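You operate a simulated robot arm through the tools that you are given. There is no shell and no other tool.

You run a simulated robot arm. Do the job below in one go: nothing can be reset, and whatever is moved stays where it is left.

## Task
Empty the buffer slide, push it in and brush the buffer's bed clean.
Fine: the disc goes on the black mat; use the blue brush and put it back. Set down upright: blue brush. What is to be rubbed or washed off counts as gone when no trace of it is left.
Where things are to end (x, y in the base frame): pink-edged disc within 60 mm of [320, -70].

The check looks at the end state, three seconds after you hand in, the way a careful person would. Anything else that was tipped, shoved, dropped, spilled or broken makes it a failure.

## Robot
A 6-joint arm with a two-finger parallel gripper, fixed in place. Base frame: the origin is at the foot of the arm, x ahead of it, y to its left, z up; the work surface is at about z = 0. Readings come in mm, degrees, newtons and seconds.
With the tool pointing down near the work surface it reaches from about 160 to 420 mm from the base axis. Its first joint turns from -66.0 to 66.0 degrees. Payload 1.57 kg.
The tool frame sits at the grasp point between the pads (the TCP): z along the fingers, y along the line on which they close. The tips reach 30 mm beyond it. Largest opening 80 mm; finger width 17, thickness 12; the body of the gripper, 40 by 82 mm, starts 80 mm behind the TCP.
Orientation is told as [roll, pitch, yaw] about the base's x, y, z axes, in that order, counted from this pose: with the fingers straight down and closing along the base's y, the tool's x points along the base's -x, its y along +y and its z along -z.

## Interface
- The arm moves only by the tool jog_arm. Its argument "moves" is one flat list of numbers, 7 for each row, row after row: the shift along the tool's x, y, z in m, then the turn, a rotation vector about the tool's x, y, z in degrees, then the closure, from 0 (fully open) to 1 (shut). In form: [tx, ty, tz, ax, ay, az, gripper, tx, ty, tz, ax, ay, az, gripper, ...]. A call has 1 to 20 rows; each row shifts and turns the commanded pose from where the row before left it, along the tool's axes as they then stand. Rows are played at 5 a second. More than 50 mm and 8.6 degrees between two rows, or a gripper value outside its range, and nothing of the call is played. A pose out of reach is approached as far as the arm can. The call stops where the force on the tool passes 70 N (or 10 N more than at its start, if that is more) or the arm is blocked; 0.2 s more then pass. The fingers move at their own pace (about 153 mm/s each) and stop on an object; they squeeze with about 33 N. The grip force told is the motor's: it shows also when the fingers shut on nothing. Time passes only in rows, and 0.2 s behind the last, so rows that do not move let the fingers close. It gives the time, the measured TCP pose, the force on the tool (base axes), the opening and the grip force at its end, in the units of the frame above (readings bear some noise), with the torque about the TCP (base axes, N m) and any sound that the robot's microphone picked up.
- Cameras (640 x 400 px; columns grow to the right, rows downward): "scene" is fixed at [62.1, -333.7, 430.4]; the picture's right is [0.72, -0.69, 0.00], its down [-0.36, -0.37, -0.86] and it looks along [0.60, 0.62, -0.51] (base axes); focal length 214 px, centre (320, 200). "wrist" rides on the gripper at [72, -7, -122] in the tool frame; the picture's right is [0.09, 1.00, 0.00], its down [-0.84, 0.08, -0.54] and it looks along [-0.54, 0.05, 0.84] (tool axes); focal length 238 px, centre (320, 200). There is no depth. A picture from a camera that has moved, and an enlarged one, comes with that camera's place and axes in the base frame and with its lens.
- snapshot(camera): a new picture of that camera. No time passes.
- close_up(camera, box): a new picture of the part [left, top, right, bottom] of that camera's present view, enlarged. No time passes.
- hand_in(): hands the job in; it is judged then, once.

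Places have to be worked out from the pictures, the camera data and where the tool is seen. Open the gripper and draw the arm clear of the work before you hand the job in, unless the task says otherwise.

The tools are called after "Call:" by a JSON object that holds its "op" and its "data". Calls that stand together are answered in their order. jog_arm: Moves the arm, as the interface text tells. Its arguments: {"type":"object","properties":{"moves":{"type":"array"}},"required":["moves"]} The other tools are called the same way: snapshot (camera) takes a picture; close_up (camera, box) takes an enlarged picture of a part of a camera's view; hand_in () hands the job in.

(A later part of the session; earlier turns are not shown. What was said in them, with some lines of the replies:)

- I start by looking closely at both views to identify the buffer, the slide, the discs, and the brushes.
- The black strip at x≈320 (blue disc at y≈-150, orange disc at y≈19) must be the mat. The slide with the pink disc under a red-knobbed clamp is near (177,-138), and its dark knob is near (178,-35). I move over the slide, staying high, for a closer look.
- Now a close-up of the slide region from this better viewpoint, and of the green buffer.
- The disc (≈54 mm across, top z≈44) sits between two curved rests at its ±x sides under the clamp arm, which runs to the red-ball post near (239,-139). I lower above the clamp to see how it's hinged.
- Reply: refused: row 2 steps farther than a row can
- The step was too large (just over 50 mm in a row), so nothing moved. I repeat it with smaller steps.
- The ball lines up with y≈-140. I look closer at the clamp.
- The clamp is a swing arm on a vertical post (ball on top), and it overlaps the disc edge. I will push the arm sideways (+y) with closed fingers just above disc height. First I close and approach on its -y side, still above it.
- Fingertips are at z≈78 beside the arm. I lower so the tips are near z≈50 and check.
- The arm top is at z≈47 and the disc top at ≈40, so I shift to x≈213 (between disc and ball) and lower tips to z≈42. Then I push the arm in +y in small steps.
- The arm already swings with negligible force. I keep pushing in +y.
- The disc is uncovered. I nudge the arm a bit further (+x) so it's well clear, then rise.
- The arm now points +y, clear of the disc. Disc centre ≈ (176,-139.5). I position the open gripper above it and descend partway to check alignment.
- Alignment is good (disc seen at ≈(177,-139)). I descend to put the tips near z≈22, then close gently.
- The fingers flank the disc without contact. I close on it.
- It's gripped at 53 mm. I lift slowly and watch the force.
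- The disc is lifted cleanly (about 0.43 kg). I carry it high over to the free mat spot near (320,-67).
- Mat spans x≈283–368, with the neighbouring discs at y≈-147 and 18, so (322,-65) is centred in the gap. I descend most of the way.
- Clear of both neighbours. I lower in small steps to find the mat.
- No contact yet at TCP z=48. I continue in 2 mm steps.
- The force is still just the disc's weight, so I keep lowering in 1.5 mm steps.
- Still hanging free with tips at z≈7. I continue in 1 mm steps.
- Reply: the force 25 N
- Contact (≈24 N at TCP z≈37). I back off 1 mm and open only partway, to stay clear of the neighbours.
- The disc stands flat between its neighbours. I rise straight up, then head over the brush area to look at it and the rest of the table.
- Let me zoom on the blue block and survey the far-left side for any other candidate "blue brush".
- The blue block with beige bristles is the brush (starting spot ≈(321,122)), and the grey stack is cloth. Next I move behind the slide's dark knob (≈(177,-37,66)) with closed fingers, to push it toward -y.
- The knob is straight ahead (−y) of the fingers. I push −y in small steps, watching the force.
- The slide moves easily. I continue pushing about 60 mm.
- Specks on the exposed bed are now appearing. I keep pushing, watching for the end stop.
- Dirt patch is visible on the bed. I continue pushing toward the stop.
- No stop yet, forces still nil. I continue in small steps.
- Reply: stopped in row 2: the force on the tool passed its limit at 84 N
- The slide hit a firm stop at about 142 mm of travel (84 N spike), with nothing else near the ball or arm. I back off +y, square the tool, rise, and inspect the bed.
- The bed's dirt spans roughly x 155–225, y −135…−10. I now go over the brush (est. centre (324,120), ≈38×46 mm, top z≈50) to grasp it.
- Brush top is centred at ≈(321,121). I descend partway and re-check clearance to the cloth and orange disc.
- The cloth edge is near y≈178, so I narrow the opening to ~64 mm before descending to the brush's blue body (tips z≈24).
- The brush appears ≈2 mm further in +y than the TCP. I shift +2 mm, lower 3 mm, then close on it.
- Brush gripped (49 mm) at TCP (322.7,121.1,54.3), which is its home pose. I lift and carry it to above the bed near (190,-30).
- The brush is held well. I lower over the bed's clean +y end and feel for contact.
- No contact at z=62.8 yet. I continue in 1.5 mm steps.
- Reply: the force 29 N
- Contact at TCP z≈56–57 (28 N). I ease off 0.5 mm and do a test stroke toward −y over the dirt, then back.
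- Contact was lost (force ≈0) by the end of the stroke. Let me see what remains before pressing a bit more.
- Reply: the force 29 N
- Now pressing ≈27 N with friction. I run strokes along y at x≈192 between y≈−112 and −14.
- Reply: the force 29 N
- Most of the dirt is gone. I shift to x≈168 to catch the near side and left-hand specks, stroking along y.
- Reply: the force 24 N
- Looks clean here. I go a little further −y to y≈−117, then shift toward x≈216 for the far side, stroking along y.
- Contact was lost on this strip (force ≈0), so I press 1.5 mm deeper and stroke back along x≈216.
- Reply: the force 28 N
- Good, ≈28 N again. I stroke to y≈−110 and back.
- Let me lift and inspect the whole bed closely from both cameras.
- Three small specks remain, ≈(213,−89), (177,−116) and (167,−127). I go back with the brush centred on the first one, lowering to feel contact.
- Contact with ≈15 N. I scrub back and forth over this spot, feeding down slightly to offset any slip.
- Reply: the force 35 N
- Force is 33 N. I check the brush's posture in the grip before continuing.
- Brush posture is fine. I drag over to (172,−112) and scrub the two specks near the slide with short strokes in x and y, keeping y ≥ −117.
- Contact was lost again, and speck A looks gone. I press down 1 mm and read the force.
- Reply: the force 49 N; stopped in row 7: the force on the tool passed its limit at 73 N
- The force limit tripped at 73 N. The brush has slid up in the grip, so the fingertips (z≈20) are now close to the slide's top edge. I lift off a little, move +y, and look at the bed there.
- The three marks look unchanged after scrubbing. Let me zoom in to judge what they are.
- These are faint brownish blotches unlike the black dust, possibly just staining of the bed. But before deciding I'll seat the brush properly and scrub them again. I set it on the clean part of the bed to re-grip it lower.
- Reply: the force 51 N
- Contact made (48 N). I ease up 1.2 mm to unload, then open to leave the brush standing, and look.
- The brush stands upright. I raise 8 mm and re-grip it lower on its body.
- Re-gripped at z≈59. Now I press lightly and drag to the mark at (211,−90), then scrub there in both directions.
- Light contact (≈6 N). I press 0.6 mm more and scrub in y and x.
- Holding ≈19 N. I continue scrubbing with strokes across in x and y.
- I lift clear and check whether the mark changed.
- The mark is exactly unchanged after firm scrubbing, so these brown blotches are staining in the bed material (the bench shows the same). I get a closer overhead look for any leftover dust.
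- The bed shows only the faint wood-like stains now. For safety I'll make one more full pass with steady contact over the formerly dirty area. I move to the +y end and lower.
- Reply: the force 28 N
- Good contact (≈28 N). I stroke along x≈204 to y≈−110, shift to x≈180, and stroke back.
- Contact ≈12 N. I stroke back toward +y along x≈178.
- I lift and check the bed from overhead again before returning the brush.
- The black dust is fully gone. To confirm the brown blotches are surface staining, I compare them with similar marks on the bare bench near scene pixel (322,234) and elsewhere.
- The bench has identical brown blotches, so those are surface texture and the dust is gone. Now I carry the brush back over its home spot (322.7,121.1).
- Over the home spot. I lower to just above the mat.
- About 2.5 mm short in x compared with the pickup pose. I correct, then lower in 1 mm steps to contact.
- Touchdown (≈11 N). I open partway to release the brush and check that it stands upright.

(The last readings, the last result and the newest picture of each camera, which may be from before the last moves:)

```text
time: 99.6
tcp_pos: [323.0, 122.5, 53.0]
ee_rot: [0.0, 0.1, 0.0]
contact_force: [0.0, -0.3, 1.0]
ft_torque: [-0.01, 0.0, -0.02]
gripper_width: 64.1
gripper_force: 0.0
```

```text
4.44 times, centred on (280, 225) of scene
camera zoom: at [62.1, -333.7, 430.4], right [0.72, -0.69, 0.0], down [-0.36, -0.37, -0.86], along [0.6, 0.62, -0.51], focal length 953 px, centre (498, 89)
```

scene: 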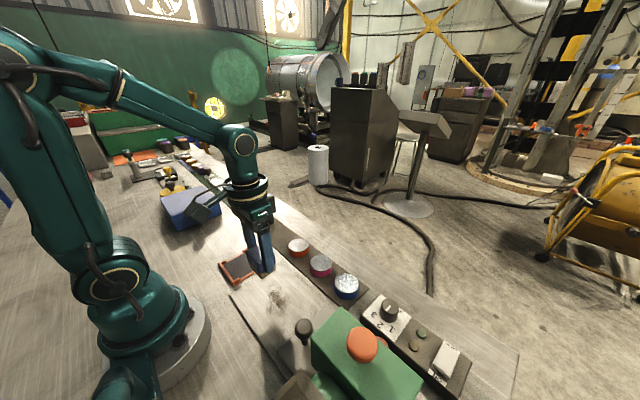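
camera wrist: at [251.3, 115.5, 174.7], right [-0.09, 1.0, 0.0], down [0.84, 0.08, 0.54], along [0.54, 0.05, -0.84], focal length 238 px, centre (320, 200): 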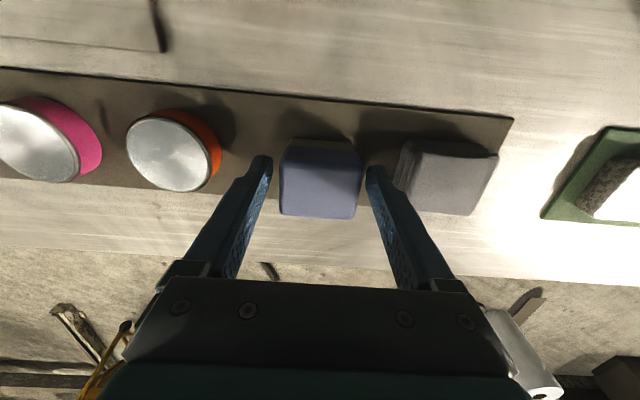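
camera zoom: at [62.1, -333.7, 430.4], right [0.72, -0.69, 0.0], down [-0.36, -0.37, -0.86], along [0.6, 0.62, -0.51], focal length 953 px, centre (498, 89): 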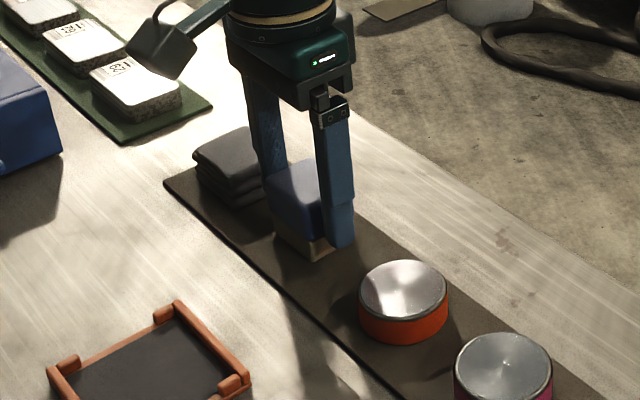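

The brush is upright at its home spot. I rise straight up and retreat to the starting pose with the gripper open, then do a final inspection.

Call:
{"op": "jog_arm", "data": {"moves": [0, 0, -0.01, 0, 0, 0, 0.2, 0, 0, -0.025, 0, 0, 0, 0.2, 0, 0, -0.045, 0, 0, 0, 0.2, 0, 0, -0.045, 0, 0, 0, 0, 0.02, -0.02, -0.035, 0, 0, 0, 0, 0.025, -0.03, -0.025, 0, 0, 0, 0, 0.025, -0.03, -0.025, 0, 0, 0, 0, 0.02, -0.03, -0.03, 0, 0, 0, 0, 0, 0, 0, 0, 0, 0, 0]}}

Call:
{"op": "snapshot", "data": {"camera": "wrist"}}

Call:
{"op": "snapshot", "data": {"camera": "scene"}}

Call:
{"op": "close_up", "data": {"camera": "scene", "box": [220, 195, 420, 345]}}

```text
time: 101.6
tcp_pos: [234.7, 12.5, 291.1]
ee_rot: [-0.1, 0.0, 0.0]
contact_force: [-0.3, 0.6, -0.3]
ft_torque: [0.01, 0.01, 0.0]
gripper_width: 80.0
gripper_force: 0.1
```

```text
taken
camera wrist: at [161.8, 6.9, 413.8], right [-0.09, 1.0, 0.0], down [0.84, 0.08, 0.54], along [0.54, 0.05, -0.84], focal length 238 px, centre (320, 200)
```

wrist: 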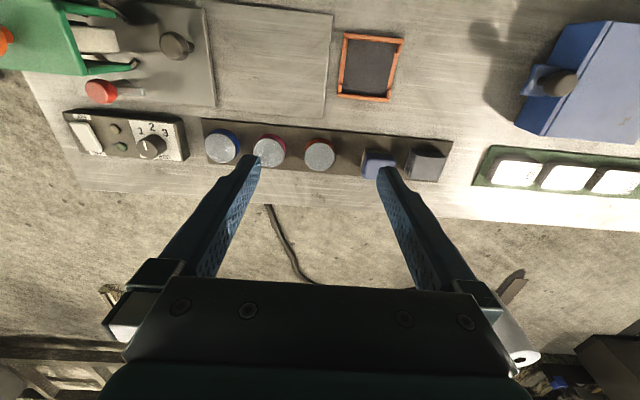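

```text
taken
```

scene: 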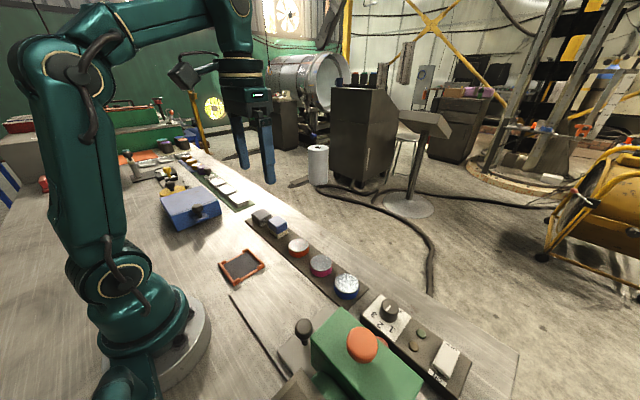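

```text
2.67 times, centred on (320, 270) of scene
camera zoom: at [62.0, -333.7, 430.4], right [0.72, -0.69, 0.0], down [-0.36, -0.37, -0.86], along [0.6, 0.62, -0.51], focal length 572 px, centre (320, 13)
```

zoom: 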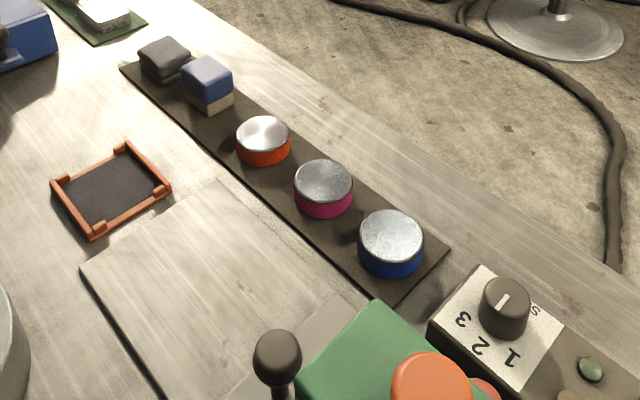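

Everything looks in order. As a last check I verify that the slide is fully home and didn't rebound, by re-approaching the knob with closed fingers and pressing gently.

Call:
{"op": "jog_arm", "data": {"moves": [0.012, -0.025, 0.03, 0, 0, 0, 1, 0.012, -0.025, 0.03, 0, 0, 0, 1, 0.012, -0.025, 0.03, 0, 0, 0, 1, 0.012, -0.025, 0.03, 0, 0, 0, 1, 0.0097, -0.022, 0.03, 0, 0, 0, 1, 0, 0, 0.04, 0, 0, 0, 1, 0, 0, 0.034, 0, 0, 0, 1, 0, -0.015, 0, 0, 0, 0, 1, 0, 0, 0, 0, 0, 0, 1]}}

Call:
{"op": "snapshot", "data": {"camera": "wrist"}}

```text
time: 103.6
tcp_pos: [176.4, -124.5, 69.9]
ee_rot: [-0.1, 0.0, -0.1]
contact_force: [-0.1, -0.3, -0.4]
ft_torque: [-0.01, -0.01, 0.03]
gripper_width: 0.0
gripper_force: 21.0
```

```text
taken
camera wrist: at [103.5, -130.6, 191.2], right [-0.09, 1.0, 0.0], down [0.84, 0.08, 0.54], along [0.54, 0.05, -0.84], focal length 238 px, centre (320, 200)
```

wrist: 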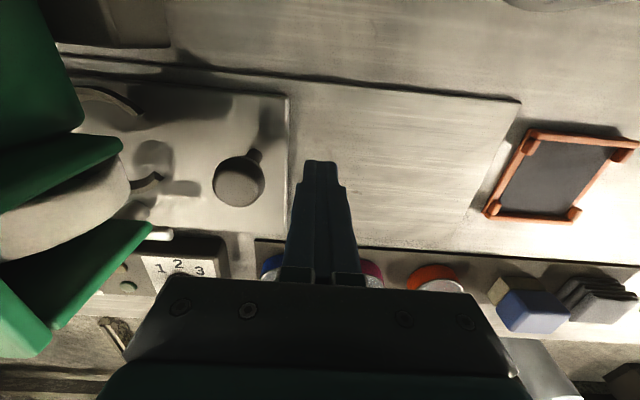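

Knob displacement comes out at ≈140 mm versus the start. I approach and press gently in fine steps.

Call:
{"op": "jog_arm", "data": {"moves": [0, -0.01, 0.002, 0, 0, 0, 1, 0, -0.007, 0, 0, 0, 0, 1, 0, -0.003, 0, 0, 0, 0, 1, 0, 0, 0, 0, 0, 0, 1]}}

```text
time: 104.6
tcp_pos: [175.4, -145.9, 65.6]
ee_rot: [-0.1, 0.0, -0.1]
contact_force: [0.7, 0.0, -0.5]
ft_torque: [0.0, -0.01, 0.02]
gripper_width: 0.0
gripper_force: 21.4
```

Call:
{"op": "jog_arm", "data": {"moves": [0, -0.0015, 0, 0, 0, 0, 1, 0, -0.001, 0, 0, 0, 0, 1, 0, 0, 0, 0, 0, 0, 1]}}

Call:
{"op": "close_up", "data": {"camera": "wrist", "box": [230, 130, 370, 230]}}

```text
time: 105.4
tcp_pos: [175.8, -147.2, 66.5]
ee_rot: [-0.1, 0.0, 0.0]
contact_force: [0.5, -0.2, -0.3]
ft_torque: [0.02, -0.03, -0.02]
gripper_width: 0.2
gripper_force: 22.0
```

```text
4.00 times, centred on (300, 180) of wrist
camera zoom: at [103.5, -153.8, 189.2], right [-0.09, 1.0, 0.0], down [0.84, 0.08, 0.54], along [0.54, 0.05, -0.84], focal length 953 px, centre (400, 280)
```

zoom: 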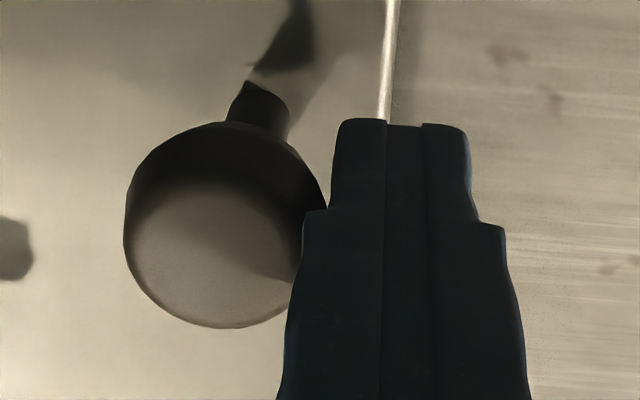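

Call:
{"op": "jog_arm", "data": {"moves": [0, -0.001, 0, 0, 0, 0, 1, 0, -0.001, 0, 0, 0, 0, 1, 0, 0, 0, 0, 0, 0, 1]}}

```text
time: 106.2
tcp_pos: [175.7, -149.4, 66.8]
ee_rot: [0.1, 0.0, -0.1]
contact_force: [9.1, 34.2, 15.5]
ft_torque: [0.05, -0.14, 0.23]
gripper_width: 0.0
gripper_force: 21.4
```

It's solid against the stop at the same position (−149.4, 34 N), so the slide is fully in. I back off and retreat to the start pose with the gripper open.

Call:
{"op": "jog_arm", "data": {"moves": [0, 0.006, 0, 0, 0, 0, 1, 0, 0.02, -0.01, 0, 0, 0, 1, 0, 0.02, -0.04, 0, 0, 0, 1, 0, 0.02, -0.04, 0, 0, 0, 1, -0.012, 0.025, -0.035, 0, 0, 0, 0, -0.012, 0.025, -0.035, 0, 0, 0, 0, -0.015, 0.025, -0.035, 0, 0, 0, 0, -0.015, 0.02, -0.03, 0, 0, 0, 0, 0, 0, 0, 0, 0, 0, 0]}}

Call:
{"op": "snapshot", "data": {"camera": "wrist"}}

Call:
{"op": "close_up", "data": {"camera": "scene", "box": [220, 195, 420, 395]}}

```text
time: 108.2
tcp_pos: [226.8, 11.8, 289.0]
ee_rot: [0.0, 0.2, 0.0]
contact_force: [0.8, -0.1, -1.5]
ft_torque: [-0.01, 0.01, 0.02]
gripper_width: 79.8
gripper_force: 0.1
```

```text
taken
camera wrist: at [155.1, 5.9, 412.2], right [-0.09, 1.0, 0.0], down [0.84, 0.08, 0.54], along [0.54, 0.05, -0.84], focal length 238 px, centre (320, 200)
```

wrist: 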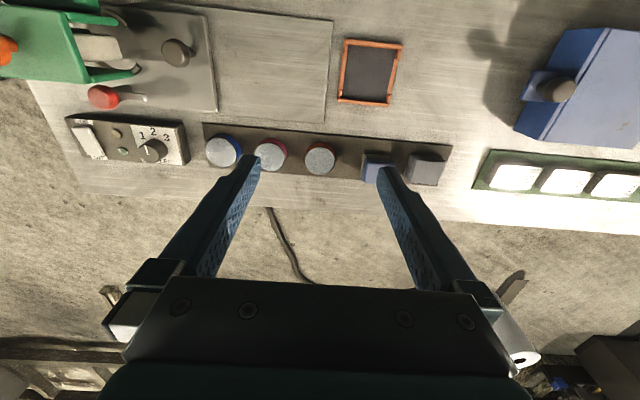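

```text
2.00 times, centred on (320, 295) of scene
camera zoom: at [62.1, -333.7, 430.4], right [0.72, -0.69, 0.0], down [-0.36, -0.37, -0.86], along [0.6, 0.62, -0.51], focal length 429 px, centre (320, 10)
```

zoom: 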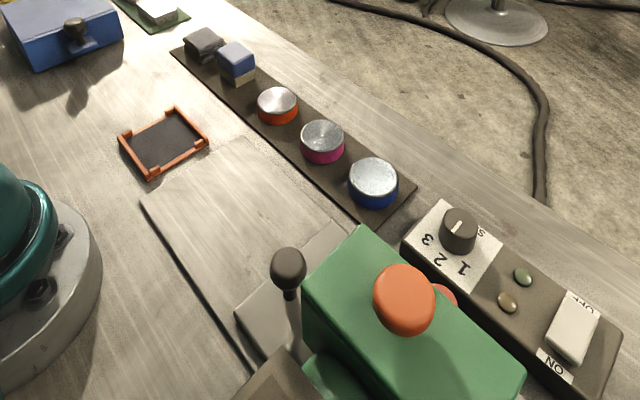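

The slide is empty and fully home, the pink-edged disc is on the black mat near (321,−67), and the bed is free of dust. The blue brush stands upright where it was, and the arm is clear with the gripper open. I hand in.

Call:
{"op": "hand_in", "data": {}}

```text
The job is handed in.
```

I emptied the buffer slide, pushed it in, brushed the bed and put the blue brush back. The job is handed in, and I haven't seen the check's verdict.

- **Disc:** the pink-edged disc stands flat on the black mat at about (321, −67), within a few mm of the target. To free it I swung the clamp arm aside, and I left it open.
- **Slide:** it went in about 140 mm to a firm stop. A second gentle push at the end met the stop at the same place.
- **Bed:** no dust shows from either camera. Three small brown blotches remain near (212, −90), (175, −117) and (167, −128). I left them because hard brushing at the first changed nothing, earlier passes over the other two didn't either, and the bare bench has the same marks.
- **Brush:** it stands upright on the mat at its original spot, about (323, 121).

The push that seated the slide briefly reached 84 N. One scrub near the slide also tripped the force limit, at 73 N. I saw nothing shifted or damaged afterwards. The arm is back near its starting pose with the gripper open.
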